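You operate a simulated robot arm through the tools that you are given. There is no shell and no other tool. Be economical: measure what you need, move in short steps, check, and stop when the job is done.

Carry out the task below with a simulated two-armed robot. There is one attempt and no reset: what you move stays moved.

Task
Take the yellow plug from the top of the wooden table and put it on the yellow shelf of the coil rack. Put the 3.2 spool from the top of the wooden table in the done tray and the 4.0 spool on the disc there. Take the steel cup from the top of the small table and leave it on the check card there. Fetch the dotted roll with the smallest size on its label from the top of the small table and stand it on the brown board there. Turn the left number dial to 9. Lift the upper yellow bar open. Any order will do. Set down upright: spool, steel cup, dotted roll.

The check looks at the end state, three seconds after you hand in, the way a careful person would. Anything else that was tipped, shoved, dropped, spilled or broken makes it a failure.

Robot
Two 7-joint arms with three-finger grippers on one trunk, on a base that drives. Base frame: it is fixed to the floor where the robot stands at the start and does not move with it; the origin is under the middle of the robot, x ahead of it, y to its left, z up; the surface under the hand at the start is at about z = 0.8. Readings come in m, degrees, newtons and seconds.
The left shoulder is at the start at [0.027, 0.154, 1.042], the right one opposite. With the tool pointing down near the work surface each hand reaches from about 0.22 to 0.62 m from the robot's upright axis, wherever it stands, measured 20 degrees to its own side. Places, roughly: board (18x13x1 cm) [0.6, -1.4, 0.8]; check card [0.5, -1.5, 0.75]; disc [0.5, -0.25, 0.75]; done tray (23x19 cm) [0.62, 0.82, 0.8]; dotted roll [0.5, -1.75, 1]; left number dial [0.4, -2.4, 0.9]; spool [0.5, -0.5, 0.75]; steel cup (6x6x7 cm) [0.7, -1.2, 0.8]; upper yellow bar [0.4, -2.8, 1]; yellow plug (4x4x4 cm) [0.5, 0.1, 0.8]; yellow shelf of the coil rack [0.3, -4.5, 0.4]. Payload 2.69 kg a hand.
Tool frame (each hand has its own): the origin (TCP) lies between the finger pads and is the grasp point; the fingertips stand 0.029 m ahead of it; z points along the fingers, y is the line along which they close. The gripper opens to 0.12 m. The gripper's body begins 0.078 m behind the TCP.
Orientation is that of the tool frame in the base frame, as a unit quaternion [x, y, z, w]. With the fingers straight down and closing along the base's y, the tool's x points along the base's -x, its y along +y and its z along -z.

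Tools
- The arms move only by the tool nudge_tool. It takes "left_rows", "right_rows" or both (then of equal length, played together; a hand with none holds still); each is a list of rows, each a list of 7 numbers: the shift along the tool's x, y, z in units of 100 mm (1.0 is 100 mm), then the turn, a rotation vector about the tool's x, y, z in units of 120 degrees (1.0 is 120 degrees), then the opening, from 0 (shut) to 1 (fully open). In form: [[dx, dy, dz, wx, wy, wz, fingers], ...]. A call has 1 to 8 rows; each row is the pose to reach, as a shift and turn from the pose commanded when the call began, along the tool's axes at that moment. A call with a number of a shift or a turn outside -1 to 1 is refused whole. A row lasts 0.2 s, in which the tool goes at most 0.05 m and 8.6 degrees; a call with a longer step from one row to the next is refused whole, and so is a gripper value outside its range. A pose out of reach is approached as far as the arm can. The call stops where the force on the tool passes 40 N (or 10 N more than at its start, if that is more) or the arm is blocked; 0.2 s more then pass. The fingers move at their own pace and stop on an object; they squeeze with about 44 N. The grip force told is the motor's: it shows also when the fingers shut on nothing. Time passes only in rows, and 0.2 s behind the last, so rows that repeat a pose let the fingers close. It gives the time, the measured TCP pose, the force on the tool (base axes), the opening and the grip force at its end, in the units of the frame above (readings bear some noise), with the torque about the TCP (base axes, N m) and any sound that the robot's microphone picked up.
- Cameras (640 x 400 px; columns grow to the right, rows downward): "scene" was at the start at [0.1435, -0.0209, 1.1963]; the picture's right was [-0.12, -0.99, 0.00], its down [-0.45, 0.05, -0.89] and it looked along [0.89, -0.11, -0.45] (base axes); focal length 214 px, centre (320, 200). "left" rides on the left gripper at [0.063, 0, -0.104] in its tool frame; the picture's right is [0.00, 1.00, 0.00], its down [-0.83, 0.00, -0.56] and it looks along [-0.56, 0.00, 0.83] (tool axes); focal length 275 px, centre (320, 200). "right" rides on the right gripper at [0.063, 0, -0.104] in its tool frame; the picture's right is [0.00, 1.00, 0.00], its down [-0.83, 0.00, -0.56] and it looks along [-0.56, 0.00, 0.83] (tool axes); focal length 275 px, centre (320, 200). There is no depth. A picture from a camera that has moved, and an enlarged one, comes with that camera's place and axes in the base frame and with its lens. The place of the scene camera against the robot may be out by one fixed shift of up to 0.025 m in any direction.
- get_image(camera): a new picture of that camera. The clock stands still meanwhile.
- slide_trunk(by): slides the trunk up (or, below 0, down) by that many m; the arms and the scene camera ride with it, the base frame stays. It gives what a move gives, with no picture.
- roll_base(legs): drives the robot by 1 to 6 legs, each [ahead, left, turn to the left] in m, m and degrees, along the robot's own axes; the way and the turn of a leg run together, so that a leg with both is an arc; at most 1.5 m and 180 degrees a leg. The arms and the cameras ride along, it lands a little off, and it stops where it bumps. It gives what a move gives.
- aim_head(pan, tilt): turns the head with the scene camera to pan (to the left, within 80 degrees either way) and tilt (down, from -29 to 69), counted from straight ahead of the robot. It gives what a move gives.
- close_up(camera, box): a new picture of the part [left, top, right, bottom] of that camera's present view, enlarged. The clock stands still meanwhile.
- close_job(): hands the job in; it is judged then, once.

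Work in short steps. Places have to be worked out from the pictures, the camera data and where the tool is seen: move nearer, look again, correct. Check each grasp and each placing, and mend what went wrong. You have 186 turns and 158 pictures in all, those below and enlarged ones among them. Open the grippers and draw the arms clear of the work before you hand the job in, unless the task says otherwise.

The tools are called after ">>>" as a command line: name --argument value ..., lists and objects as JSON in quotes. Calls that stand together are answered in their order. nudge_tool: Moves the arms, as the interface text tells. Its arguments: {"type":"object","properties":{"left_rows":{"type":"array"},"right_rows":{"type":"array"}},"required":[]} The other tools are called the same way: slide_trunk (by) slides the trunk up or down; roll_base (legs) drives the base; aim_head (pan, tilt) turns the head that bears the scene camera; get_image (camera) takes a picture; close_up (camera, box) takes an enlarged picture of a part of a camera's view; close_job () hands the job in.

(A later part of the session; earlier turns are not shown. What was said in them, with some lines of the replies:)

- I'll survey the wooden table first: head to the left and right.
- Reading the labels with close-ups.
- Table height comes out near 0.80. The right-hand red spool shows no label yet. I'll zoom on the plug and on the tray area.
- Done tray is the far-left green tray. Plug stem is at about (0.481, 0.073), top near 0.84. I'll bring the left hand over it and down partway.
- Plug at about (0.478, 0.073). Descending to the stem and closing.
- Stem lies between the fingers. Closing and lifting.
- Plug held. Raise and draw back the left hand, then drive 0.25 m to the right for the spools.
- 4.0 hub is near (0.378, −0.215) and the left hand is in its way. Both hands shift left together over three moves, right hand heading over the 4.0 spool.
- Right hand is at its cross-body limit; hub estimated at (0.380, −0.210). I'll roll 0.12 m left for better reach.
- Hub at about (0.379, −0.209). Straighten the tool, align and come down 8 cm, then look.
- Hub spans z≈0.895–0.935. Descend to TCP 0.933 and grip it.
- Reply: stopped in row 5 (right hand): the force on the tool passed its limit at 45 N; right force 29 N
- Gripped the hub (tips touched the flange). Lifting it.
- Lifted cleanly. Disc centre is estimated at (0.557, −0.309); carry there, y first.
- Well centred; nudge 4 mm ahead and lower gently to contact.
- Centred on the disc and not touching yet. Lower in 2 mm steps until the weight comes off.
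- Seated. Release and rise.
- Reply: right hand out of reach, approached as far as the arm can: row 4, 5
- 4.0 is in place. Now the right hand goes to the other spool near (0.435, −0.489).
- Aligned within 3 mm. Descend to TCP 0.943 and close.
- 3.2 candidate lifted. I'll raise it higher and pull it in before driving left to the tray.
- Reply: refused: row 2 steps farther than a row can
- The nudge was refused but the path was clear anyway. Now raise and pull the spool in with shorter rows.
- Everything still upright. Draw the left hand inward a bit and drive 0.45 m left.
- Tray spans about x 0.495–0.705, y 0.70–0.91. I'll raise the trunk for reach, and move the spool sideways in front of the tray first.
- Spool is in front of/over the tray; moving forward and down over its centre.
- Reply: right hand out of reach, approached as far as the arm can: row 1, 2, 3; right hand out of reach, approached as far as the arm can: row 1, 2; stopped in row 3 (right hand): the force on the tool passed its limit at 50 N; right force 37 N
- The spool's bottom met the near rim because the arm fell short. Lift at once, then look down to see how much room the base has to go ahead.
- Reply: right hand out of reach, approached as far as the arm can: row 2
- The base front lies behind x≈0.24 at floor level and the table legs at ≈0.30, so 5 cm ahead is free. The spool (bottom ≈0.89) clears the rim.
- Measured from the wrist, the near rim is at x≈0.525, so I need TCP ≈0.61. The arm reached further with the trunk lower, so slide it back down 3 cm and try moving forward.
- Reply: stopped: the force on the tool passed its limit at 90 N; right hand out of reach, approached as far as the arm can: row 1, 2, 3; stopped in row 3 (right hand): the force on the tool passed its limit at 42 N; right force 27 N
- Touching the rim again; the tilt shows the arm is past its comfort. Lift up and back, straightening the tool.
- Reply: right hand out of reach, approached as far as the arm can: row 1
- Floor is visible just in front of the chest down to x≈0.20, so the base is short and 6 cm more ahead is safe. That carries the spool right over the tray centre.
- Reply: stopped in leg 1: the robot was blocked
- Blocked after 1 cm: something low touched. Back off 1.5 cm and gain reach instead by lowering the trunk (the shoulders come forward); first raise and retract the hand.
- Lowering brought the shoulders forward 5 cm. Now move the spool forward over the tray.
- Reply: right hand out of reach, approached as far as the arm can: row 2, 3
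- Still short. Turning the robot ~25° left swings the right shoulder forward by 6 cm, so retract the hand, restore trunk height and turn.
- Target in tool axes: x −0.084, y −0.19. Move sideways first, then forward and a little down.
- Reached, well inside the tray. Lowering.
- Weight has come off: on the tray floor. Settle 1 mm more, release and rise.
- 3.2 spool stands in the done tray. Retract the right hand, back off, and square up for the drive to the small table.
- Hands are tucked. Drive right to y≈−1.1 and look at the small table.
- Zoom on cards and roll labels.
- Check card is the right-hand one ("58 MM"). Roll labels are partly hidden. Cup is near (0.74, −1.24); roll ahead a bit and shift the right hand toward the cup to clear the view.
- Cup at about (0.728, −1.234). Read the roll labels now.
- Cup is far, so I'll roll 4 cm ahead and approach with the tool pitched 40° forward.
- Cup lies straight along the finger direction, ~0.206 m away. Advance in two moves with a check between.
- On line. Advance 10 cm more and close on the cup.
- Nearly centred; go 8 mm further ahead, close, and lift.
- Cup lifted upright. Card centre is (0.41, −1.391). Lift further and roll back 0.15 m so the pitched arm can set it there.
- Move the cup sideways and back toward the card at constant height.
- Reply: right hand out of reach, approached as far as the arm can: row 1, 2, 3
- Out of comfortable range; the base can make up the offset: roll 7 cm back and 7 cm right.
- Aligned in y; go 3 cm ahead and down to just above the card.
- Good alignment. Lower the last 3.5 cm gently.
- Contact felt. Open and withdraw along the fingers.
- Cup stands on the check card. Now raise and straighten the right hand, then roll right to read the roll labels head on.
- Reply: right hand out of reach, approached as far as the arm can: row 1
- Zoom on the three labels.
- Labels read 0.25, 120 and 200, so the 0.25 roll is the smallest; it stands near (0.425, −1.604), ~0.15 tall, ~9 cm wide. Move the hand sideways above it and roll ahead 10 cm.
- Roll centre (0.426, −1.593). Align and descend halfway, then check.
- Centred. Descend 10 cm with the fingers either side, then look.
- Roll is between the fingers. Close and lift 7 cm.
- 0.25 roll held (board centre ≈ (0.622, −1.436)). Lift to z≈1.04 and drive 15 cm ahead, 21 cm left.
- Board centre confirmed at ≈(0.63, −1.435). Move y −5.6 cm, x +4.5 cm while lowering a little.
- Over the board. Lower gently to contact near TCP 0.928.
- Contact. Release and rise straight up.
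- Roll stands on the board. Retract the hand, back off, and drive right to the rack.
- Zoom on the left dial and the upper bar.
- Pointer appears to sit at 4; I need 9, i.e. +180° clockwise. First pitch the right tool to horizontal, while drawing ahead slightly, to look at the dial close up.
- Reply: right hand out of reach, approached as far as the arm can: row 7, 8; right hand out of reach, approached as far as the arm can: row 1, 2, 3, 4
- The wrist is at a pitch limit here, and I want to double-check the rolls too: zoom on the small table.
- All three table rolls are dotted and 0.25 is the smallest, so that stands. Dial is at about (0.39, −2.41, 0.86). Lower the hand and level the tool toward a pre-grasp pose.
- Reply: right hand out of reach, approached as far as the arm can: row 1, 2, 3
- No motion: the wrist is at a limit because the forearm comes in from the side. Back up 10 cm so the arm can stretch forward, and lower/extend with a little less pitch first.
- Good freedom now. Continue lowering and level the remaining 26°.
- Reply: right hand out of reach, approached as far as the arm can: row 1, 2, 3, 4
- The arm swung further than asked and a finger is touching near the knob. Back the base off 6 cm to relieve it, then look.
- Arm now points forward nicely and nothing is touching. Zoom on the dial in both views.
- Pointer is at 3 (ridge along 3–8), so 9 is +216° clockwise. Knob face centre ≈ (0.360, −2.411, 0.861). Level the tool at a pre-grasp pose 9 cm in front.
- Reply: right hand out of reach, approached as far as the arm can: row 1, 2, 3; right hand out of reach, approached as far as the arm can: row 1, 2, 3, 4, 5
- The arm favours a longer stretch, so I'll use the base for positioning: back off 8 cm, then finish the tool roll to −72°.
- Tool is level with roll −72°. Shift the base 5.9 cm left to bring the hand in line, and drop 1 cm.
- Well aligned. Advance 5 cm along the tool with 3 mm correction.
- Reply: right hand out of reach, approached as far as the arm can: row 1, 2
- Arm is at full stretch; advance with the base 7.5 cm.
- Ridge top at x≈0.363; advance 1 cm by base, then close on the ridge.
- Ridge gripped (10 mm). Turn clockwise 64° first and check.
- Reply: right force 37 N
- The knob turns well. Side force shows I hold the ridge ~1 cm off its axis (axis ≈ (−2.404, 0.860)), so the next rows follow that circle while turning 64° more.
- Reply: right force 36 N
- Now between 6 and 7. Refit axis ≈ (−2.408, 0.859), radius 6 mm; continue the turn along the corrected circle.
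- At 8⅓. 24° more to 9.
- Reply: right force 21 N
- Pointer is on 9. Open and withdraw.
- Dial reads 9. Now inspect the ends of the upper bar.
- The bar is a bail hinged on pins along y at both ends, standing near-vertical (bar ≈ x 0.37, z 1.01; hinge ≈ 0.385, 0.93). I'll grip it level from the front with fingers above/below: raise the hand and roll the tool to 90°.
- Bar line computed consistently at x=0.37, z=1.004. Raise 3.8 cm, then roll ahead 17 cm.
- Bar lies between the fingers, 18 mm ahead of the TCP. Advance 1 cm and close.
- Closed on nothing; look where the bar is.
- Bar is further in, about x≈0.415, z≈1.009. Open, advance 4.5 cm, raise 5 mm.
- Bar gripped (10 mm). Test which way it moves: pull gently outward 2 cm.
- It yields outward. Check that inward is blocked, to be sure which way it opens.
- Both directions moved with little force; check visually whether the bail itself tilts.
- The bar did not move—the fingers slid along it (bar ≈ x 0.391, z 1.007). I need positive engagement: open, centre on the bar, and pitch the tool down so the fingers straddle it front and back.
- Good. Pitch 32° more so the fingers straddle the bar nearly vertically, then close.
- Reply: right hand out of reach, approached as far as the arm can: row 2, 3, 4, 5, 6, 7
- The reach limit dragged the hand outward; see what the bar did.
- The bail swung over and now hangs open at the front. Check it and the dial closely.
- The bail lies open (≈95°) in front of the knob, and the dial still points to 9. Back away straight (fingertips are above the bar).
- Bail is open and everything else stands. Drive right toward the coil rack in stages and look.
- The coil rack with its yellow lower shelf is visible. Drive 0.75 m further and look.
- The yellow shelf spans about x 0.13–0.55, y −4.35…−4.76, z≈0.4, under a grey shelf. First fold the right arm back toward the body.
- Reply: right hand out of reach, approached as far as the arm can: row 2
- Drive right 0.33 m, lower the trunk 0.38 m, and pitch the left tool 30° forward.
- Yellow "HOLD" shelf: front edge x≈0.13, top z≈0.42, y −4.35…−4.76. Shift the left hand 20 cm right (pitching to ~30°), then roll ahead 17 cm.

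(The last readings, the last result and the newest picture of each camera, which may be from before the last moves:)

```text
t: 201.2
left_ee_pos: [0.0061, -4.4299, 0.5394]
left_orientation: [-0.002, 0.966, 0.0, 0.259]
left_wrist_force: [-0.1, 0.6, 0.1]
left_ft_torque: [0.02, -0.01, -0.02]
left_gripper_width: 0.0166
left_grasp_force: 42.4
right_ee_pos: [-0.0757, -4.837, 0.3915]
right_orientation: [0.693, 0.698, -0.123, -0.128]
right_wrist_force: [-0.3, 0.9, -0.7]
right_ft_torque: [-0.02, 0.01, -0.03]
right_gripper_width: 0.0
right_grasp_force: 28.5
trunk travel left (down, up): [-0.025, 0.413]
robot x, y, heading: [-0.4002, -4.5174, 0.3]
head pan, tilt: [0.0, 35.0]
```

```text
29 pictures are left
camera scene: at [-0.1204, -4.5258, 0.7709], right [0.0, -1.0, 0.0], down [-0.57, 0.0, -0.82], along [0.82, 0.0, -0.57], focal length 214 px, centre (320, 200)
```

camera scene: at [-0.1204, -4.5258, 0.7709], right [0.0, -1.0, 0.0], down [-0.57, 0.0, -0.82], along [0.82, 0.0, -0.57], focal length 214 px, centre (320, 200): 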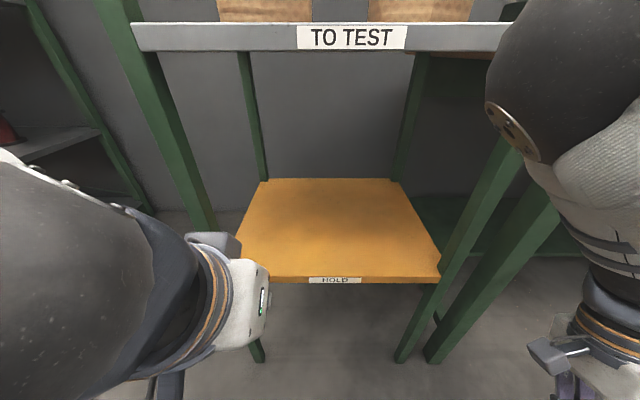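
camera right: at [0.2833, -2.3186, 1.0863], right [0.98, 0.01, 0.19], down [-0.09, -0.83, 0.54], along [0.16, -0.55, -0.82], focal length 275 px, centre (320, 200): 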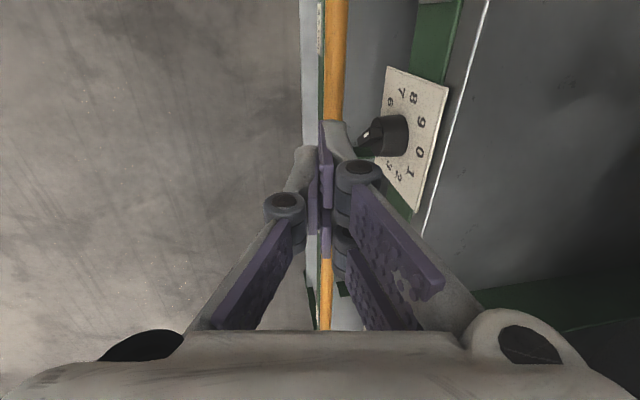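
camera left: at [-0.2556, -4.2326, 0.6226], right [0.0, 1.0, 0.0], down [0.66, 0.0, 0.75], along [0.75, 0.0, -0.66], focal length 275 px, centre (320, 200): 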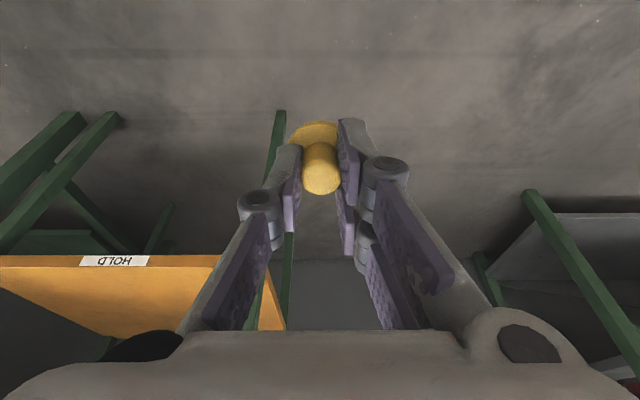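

Move the plug into the rack: first 10 cm in and 5.5 cm right (clear of the post), then look.

>>> nudge_tool --left_rows '[[0, -0.4, 0, 0, 0, 0, 0], [-0.3, -0.6, 0.17, 0, 0, 0, 0], [-0.6, -0.6, 0.35, 0, 0, 0, 0], [-0.87, -0.6, 0.5, 0, 0, 0, 0]]'

>>> get_image --camera "left"

>>> get_image --camera "scene"

```text
t: 202.2
left_ee_pos: [0.1069, -4.4912, 0.5397]
left_orientation: [-0.001, 0.966, 0.0, 0.258]
left_wrist_force: [-0.2, 0.3, -0.1]
left_ft_torque: [0.03, 0.03, 0.0]
left_gripper_width: 0.0168
left_grasp_force: 42.2
right_ee_pos: [-0.0757, -4.8376, 0.3933]
right_orientation: [0.694, 0.698, -0.123, -0.129]
right_wrist_force: [0.1, -0.3, 0.2]
right_ft_torque: [-0.03, -0.01, 0.0]
right_gripper_width: 0.0002
right_grasp_force: 28.7
trunk travel left (down, up): [-0.025, 0.413]
robot x, y, heading: [-0.4012, -4.5159, 0.2]
head pan, tilt: [0.0, 35.0]
```

```text
28 pictures are left
camera left: at [-0.0004, -4.4905, 0.5977], right [0.0, 1.0, 0.0], down [0.44, 0.0, 0.9], along [0.9, 0.0, -0.44], focal length 275 px, centre (320, 200)
```

left: 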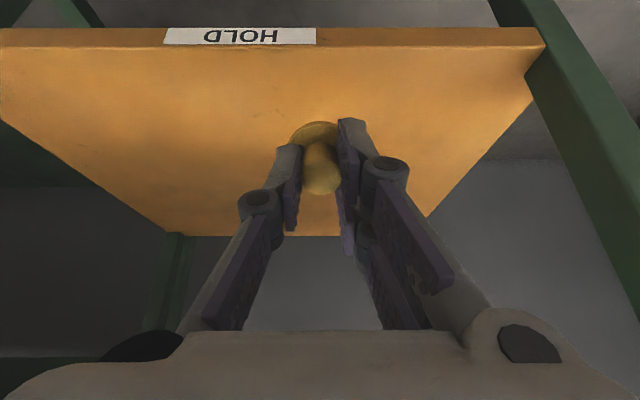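

```text
27 pictures are left
camera scene: at [-0.1204, -4.5258, 0.7709], right [0.0, -1.0, 0.0], down [-0.57, 0.0, -0.82], along [0.82, 0.0, -0.57], focal length 214 px, centre (320, 200)
```

scene: 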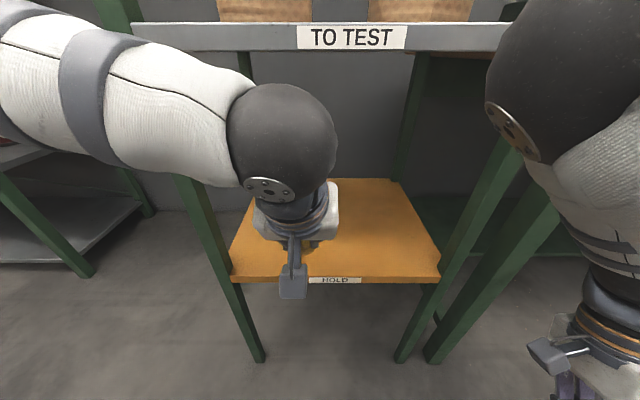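

Clear all round. Move 7 cm further in and down to just above the shelf.

>>> nudge_tool --left_rows '[[-0.3, 0, 0.17, 0, 0, 0, 0], [-0.5, 0, 0.4, 0, 0, 0, 0], [-0.42, 0, 0.7, 0, 0, 0, 0], [-0.36, 0, 0.84, 0, 0, 0, 0]]'

>>> get_image --camera "left"

```text
t: 203.2
left_ee_pos: [0.1779, -4.4913, 0.4841]
left_orientation: [-0.002, 0.966, 0.0, 0.259]
left_wrist_force: [0.6, 0.1, 0.7]
left_ft_torque: [0.0, -0.01, 0.0]
left_gripper_width: 0.0168
left_grasp_force: 42.7
right_ee_pos: [-0.0743, -4.8375, 0.3926]
right_orientation: [0.693, 0.698, -0.122, -0.129]
right_wrist_force: [0.5, 0.0, -0.5]
right_ft_torque: [-0.03, 0.01, 0.0]
right_gripper_width: 0.0
right_grasp_force: 28.6
trunk travel left (down, up): [-0.025, 0.413]
robot x, y, heading: [-0.3998, -4.5149, 0.1]
head pan, tilt: [0.0, 35.0]
```

```text
26 pictures are left
camera left: at [0.0721, -4.49, 0.5424], right [0.0, 1.0, 0.0], down [0.44, 0.0, 0.9], along [0.9, 0.0, -0.44], focal length 275 px, centre (320, 200)
```

left: 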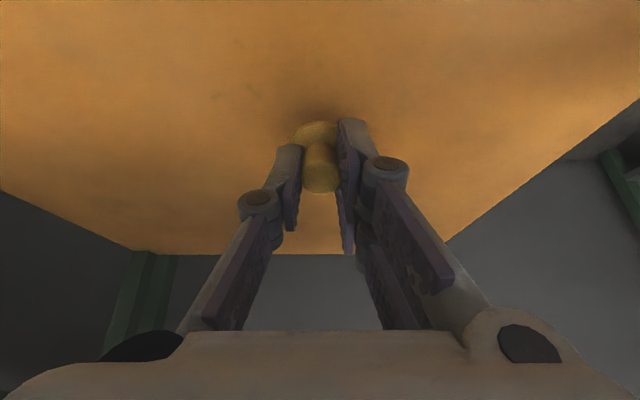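

Lower slowly until contact.

>>> nudge_tool --left_rows '[[0.025, 0, 0.043, 0, 0, 0, 0], [0.05, 0, 0.087, 0, 0, 0, 0], [0.06, 0, 0.104, 0, 0, 0, 0]]'

```text
t: 204.0
left_ee_pos: [0.1813, -4.4924, 0.4725]
left_orientation: [-0.002, 0.966, 0.0, 0.26]
left_wrist_force: [-1.9, 0.7, 11.3]
left_ft_torque: [0.03, -0.17, -0.02]
left_gripper_width: 0.0168
left_grasp_force: 42.7
right_ee_pos: [-0.0751, -4.838, 0.3926]
right_orientation: [0.694, 0.698, -0.122, -0.127]
right_wrist_force: [0.4, -0.2, 0.7]
right_ft_torque: [0.01, 0.03, -0.02]
right_gripper_width: 0.0
right_grasp_force: 28.4
trunk travel left (down, up): [-0.025, 0.413]
robot x, y, heading: [-0.399, -4.5195, -0.0]
head pan, tilt: [0.0, 35.0]
```

Flange edge touches the shelf. Release and withdraw along the tool.

>>> nudge_tool --left_rows '[[0, 0, 0, 0, 0, 0, 0.4], [0, 0, 0, 0, 0, 0, 0.5], [0, 0, -0.1, 0, 0, 0, 0.5], [0, 0, -0.35, 0, 0, 0, 0.5], [0.1, 0, -0.7, 0, 0, 0, 0.5]]'

>>> get_image --camera "left"

```text
t: 205.2
left_ee_pos: [0.1368, -4.4905, 0.5266]
left_orientation: [-0.002, 0.966, 0.0, 0.259]
left_wrist_force: [-0.3, 0.3, 0.9]
left_ft_torque: [-0.04, 0.0, -0.02]
left_gripper_width: 0.0602
left_grasp_force: 0.0
right_ee_pos: [-0.0747, -4.8371, 0.3927]
right_orientation: [0.694, 0.698, -0.124, -0.128]
right_wrist_force: [0.0, -0.8, -0.7]
right_ft_torque: [0.0, 0.01, -0.02]
right_gripper_width: 0.0003
right_grasp_force: 28.6
trunk travel left (down, up): [-0.025, 0.413]
robot x, y, heading: [-0.407, -4.5147, 0.1]
head pan, tilt: [0.0, 35.0]
```

```text
25 pictures are left
camera left: at [0.0301, -4.4897, 0.5852], right [0.0, 1.0, 0.0], down [0.44, 0.0, 0.9], along [0.9, 0.0, -0.44], focal length 275 px, centre (320, 200)
```

left: 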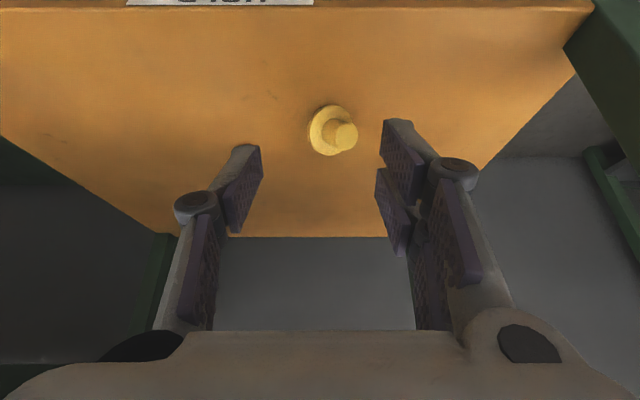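

Plug is on the shelf. Back off 0.3 m and check it.

>>> roll_base --legs '[[-0.3, 0, 0]]'

>>> close_up --camera "scene" --box '[220, 130, 440, 260]'

>>> close_up --camera "left" --box '[200, 180, 440, 330]'

```text
t: 207.3
left_ee_pos: [-0.1654, -4.4938, 0.5275]
left_orientation: [0.001, 0.966, 0.0, 0.259]
left_wrist_force: [0.1, 0.3, 0.0]
left_ft_torque: [-0.02, 0.02, 0.0]
left_gripper_width: 0.06
left_grasp_force: 0.0
right_ee_pos: [-0.3787, -4.8394, 0.3919]
right_orientation: [0.695, 0.696, -0.123, -0.128]
right_wrist_force: [-0.3, -1.1, -0.2]
right_ft_torque: [-0.02, -0.01, 0.02]
right_gripper_width: 0.0002
right_grasp_force: 28.6
trunk travel left (down, up): [-0.025, 0.413]
robot x, y, heading: [-0.702, -4.5175, -0.2]
head pan, tilt: [0.0, 35.0]
```

```text
2.91 times, centred on (330, 195) of scene
camera zoom: at [-0.4226, -4.5276, 0.7708], right [0.0, -1.0, 0.0], down [-0.57, 0.0, -0.82], along [0.82, 0.0, -0.57], focal length 624 px, centre (291, 214)
```

zoom: 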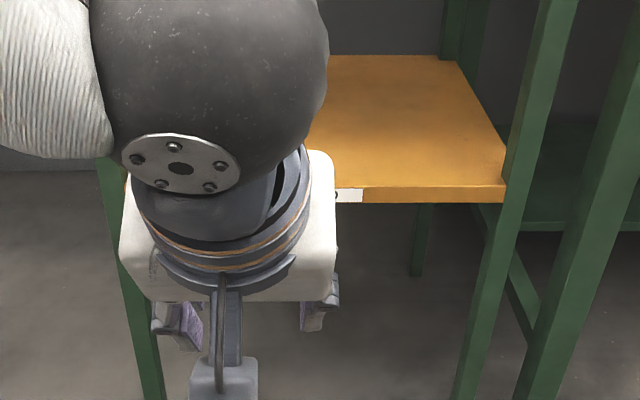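

```text
2.67 times, centred on (320, 255) of left
camera zoom: at [-0.2719, -4.4924, 0.5849], right [0.01, 1.0, 0.0], down [0.44, 0.0, 0.9], along [0.9, 0.0, -0.44], focal length 734 px, centre (320, 53)
```

zoom: 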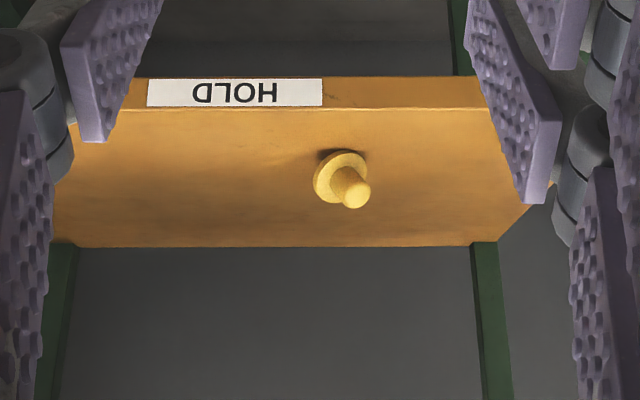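

Plug rests on the yellow shelf. Open both grippers, raise the trunk, and take a last look back at the bar rack.

>>> nudge_tool --left_rows '[[0, 0, 0, 0, 0, 0, 0.8], [0, 0, 0, 0, 0, 0, 0.8]]' --right_rows '[[0, 0, 0, 0, 0, 0, 0.8], [0, 0, 0, 0, 0, 0, 0.8]]'

>>> slide_trunk --by 0.3

>>> aim_head --pan 60 --tilt 15

>>> get_image --camera "scene"

>>> get_image --camera "left"

```text
t: 207.9
left_ee_pos: [-0.1657, -4.4942, 0.5274]
left_orientation: [0.001, 0.966, 0.0, 0.259]
left_wrist_force: [-0.5, -1.3, -0.3]
left_ft_torque: [-0.02, -0.01, 0.0]
left_gripper_width: 0.096
left_grasp_force: 0.1
right_ee_pos: [-0.3794, -4.8396, 0.3923]
right_orientation: [0.695, 0.696, -0.123, -0.128]
right_wrist_force: [-0.1, 0.2, 0.3]
right_ft_torque: [0.0, 0.03, 0.01]
right_gripper_width: 0.0963
right_grasp_force: 0.1
trunk travel left (down, up): [-0.025, 0.413]
robot x, y, heading: [-0.7018, -4.5187, -0.1]
head pan, tilt: [0.0, 35.0]
```

```text
t: 210.9
left_ee_pos: [-0.1645, -4.4933, 0.8273]
left_orientation: [0.001, 0.966, 0.0, 0.259]
left_wrist_force: [0.3, 0.2, -0.2]
left_ft_torque: [-0.01, -0.02, -0.03]
left_gripper_width: 0.0959
left_grasp_force: 0.0
right_ee_pos: [-0.3791, -4.8406, 0.6936]
right_orientation: [0.695, 0.696, -0.122, -0.128]
right_wrist_force: [-0.4, 0.2, -0.8]
right_ft_torque: [0.01, 0.0, 0.0]
right_gripper_width: 0.096
right_grasp_force: 0.1
trunk travel left (down, up): [-0.325, 0.113]
robot x, y, heading: [-0.7024, -4.518, -0.3]
head pan, tilt: [0.0, 35.0]
```

```text
t: 212.2
left_ee_pos: [-0.1639, -4.4938, 0.8265]
left_orientation: [0.001, 0.966, 0.0, 0.259]
left_wrist_force: [0.9, 0.3, -0.3]
left_ft_torque: [-0.01, 0.07, -0.04]
left_gripper_width: 0.096
left_grasp_force: 0.0
right_ee_pos: [-0.3801, -4.8398, 0.6934]
right_orientation: [0.696, 0.696, -0.123, -0.13]
right_wrist_force: [-0.6, -0.2, -0.1]
right_ft_torque: [-0.01, -0.01, -0.04]
right_gripper_width: 0.0959
right_grasp_force: 0.1
trunk travel left (down, up): [-0.325, 0.113]
robot x, y, heading: [-0.7015, -4.5172, -0.2]
head pan, tilt: [60.0, 15.0]
```

```text
22 pictures are left
camera scene: at [-0.5579, -4.4465, 1.1211], right [0.86, -0.5, 0.0], down [-0.13, -0.22, -0.97], along [0.48, 0.84, -0.26], focal length 214 px, centre (320, 200)
```

scene: 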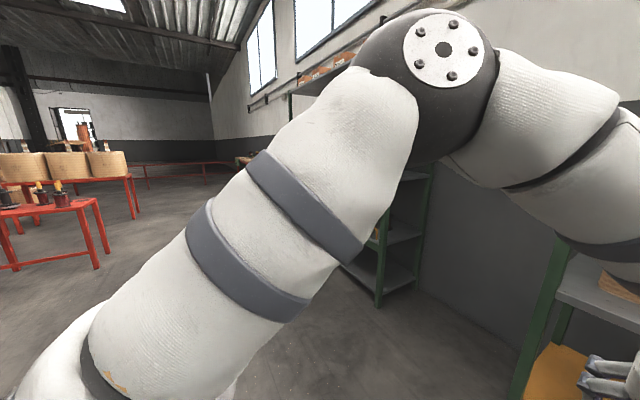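

```text
21 pictures are left
camera left: at [-0.2719, -4.4923, 0.885], right [0.01, 1.0, 0.0], down [0.44, 0.0, 0.9], along [0.9, 0.0, -0.44], focal length 275 px, centre (320, 200)
```

left: 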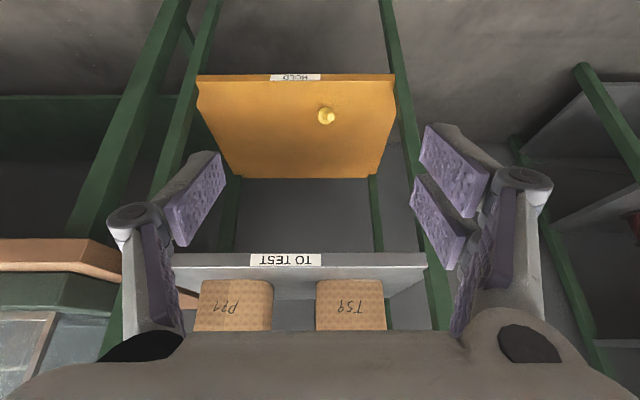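

Everything is in place: plug on the yellow shelf, grippers open and clear. Handing in.

>>> close_job

```text
The job is handed in.
```

I carried out every step and handed the job in, with two choices I could not fully confirm.

- **Yellow plug:** it rests on the yellow shelf of the coil rack, possibly on its side.
- **Spools:** the 3.2 spool stands in the done tray and the 4.0 spool stands on the disc. I never saw the 3.2 label. I took that spool because it was the only other wound spool on the wooden table. While I was placing it, its base pressed on the tray's near rim a few times.
- **Steel cup:** it stands upright on the check card.
- **Dotted roll:** the labels read 0.25, 120 and 200 with no units, so I took 0.25 as the smallest. It stands on the brown board.
- **Left number dial:** it points to 9, and it still did after the bar moved.
- **Upper yellow bar:** it now hangs open toward the front. It swung over by itself when the arm slipped back at its reach limit, so I did not lift it open in a controlled way.
- **Bump:** the base was blocked once in front of the wooden table. I backed off and saw nothing moved.
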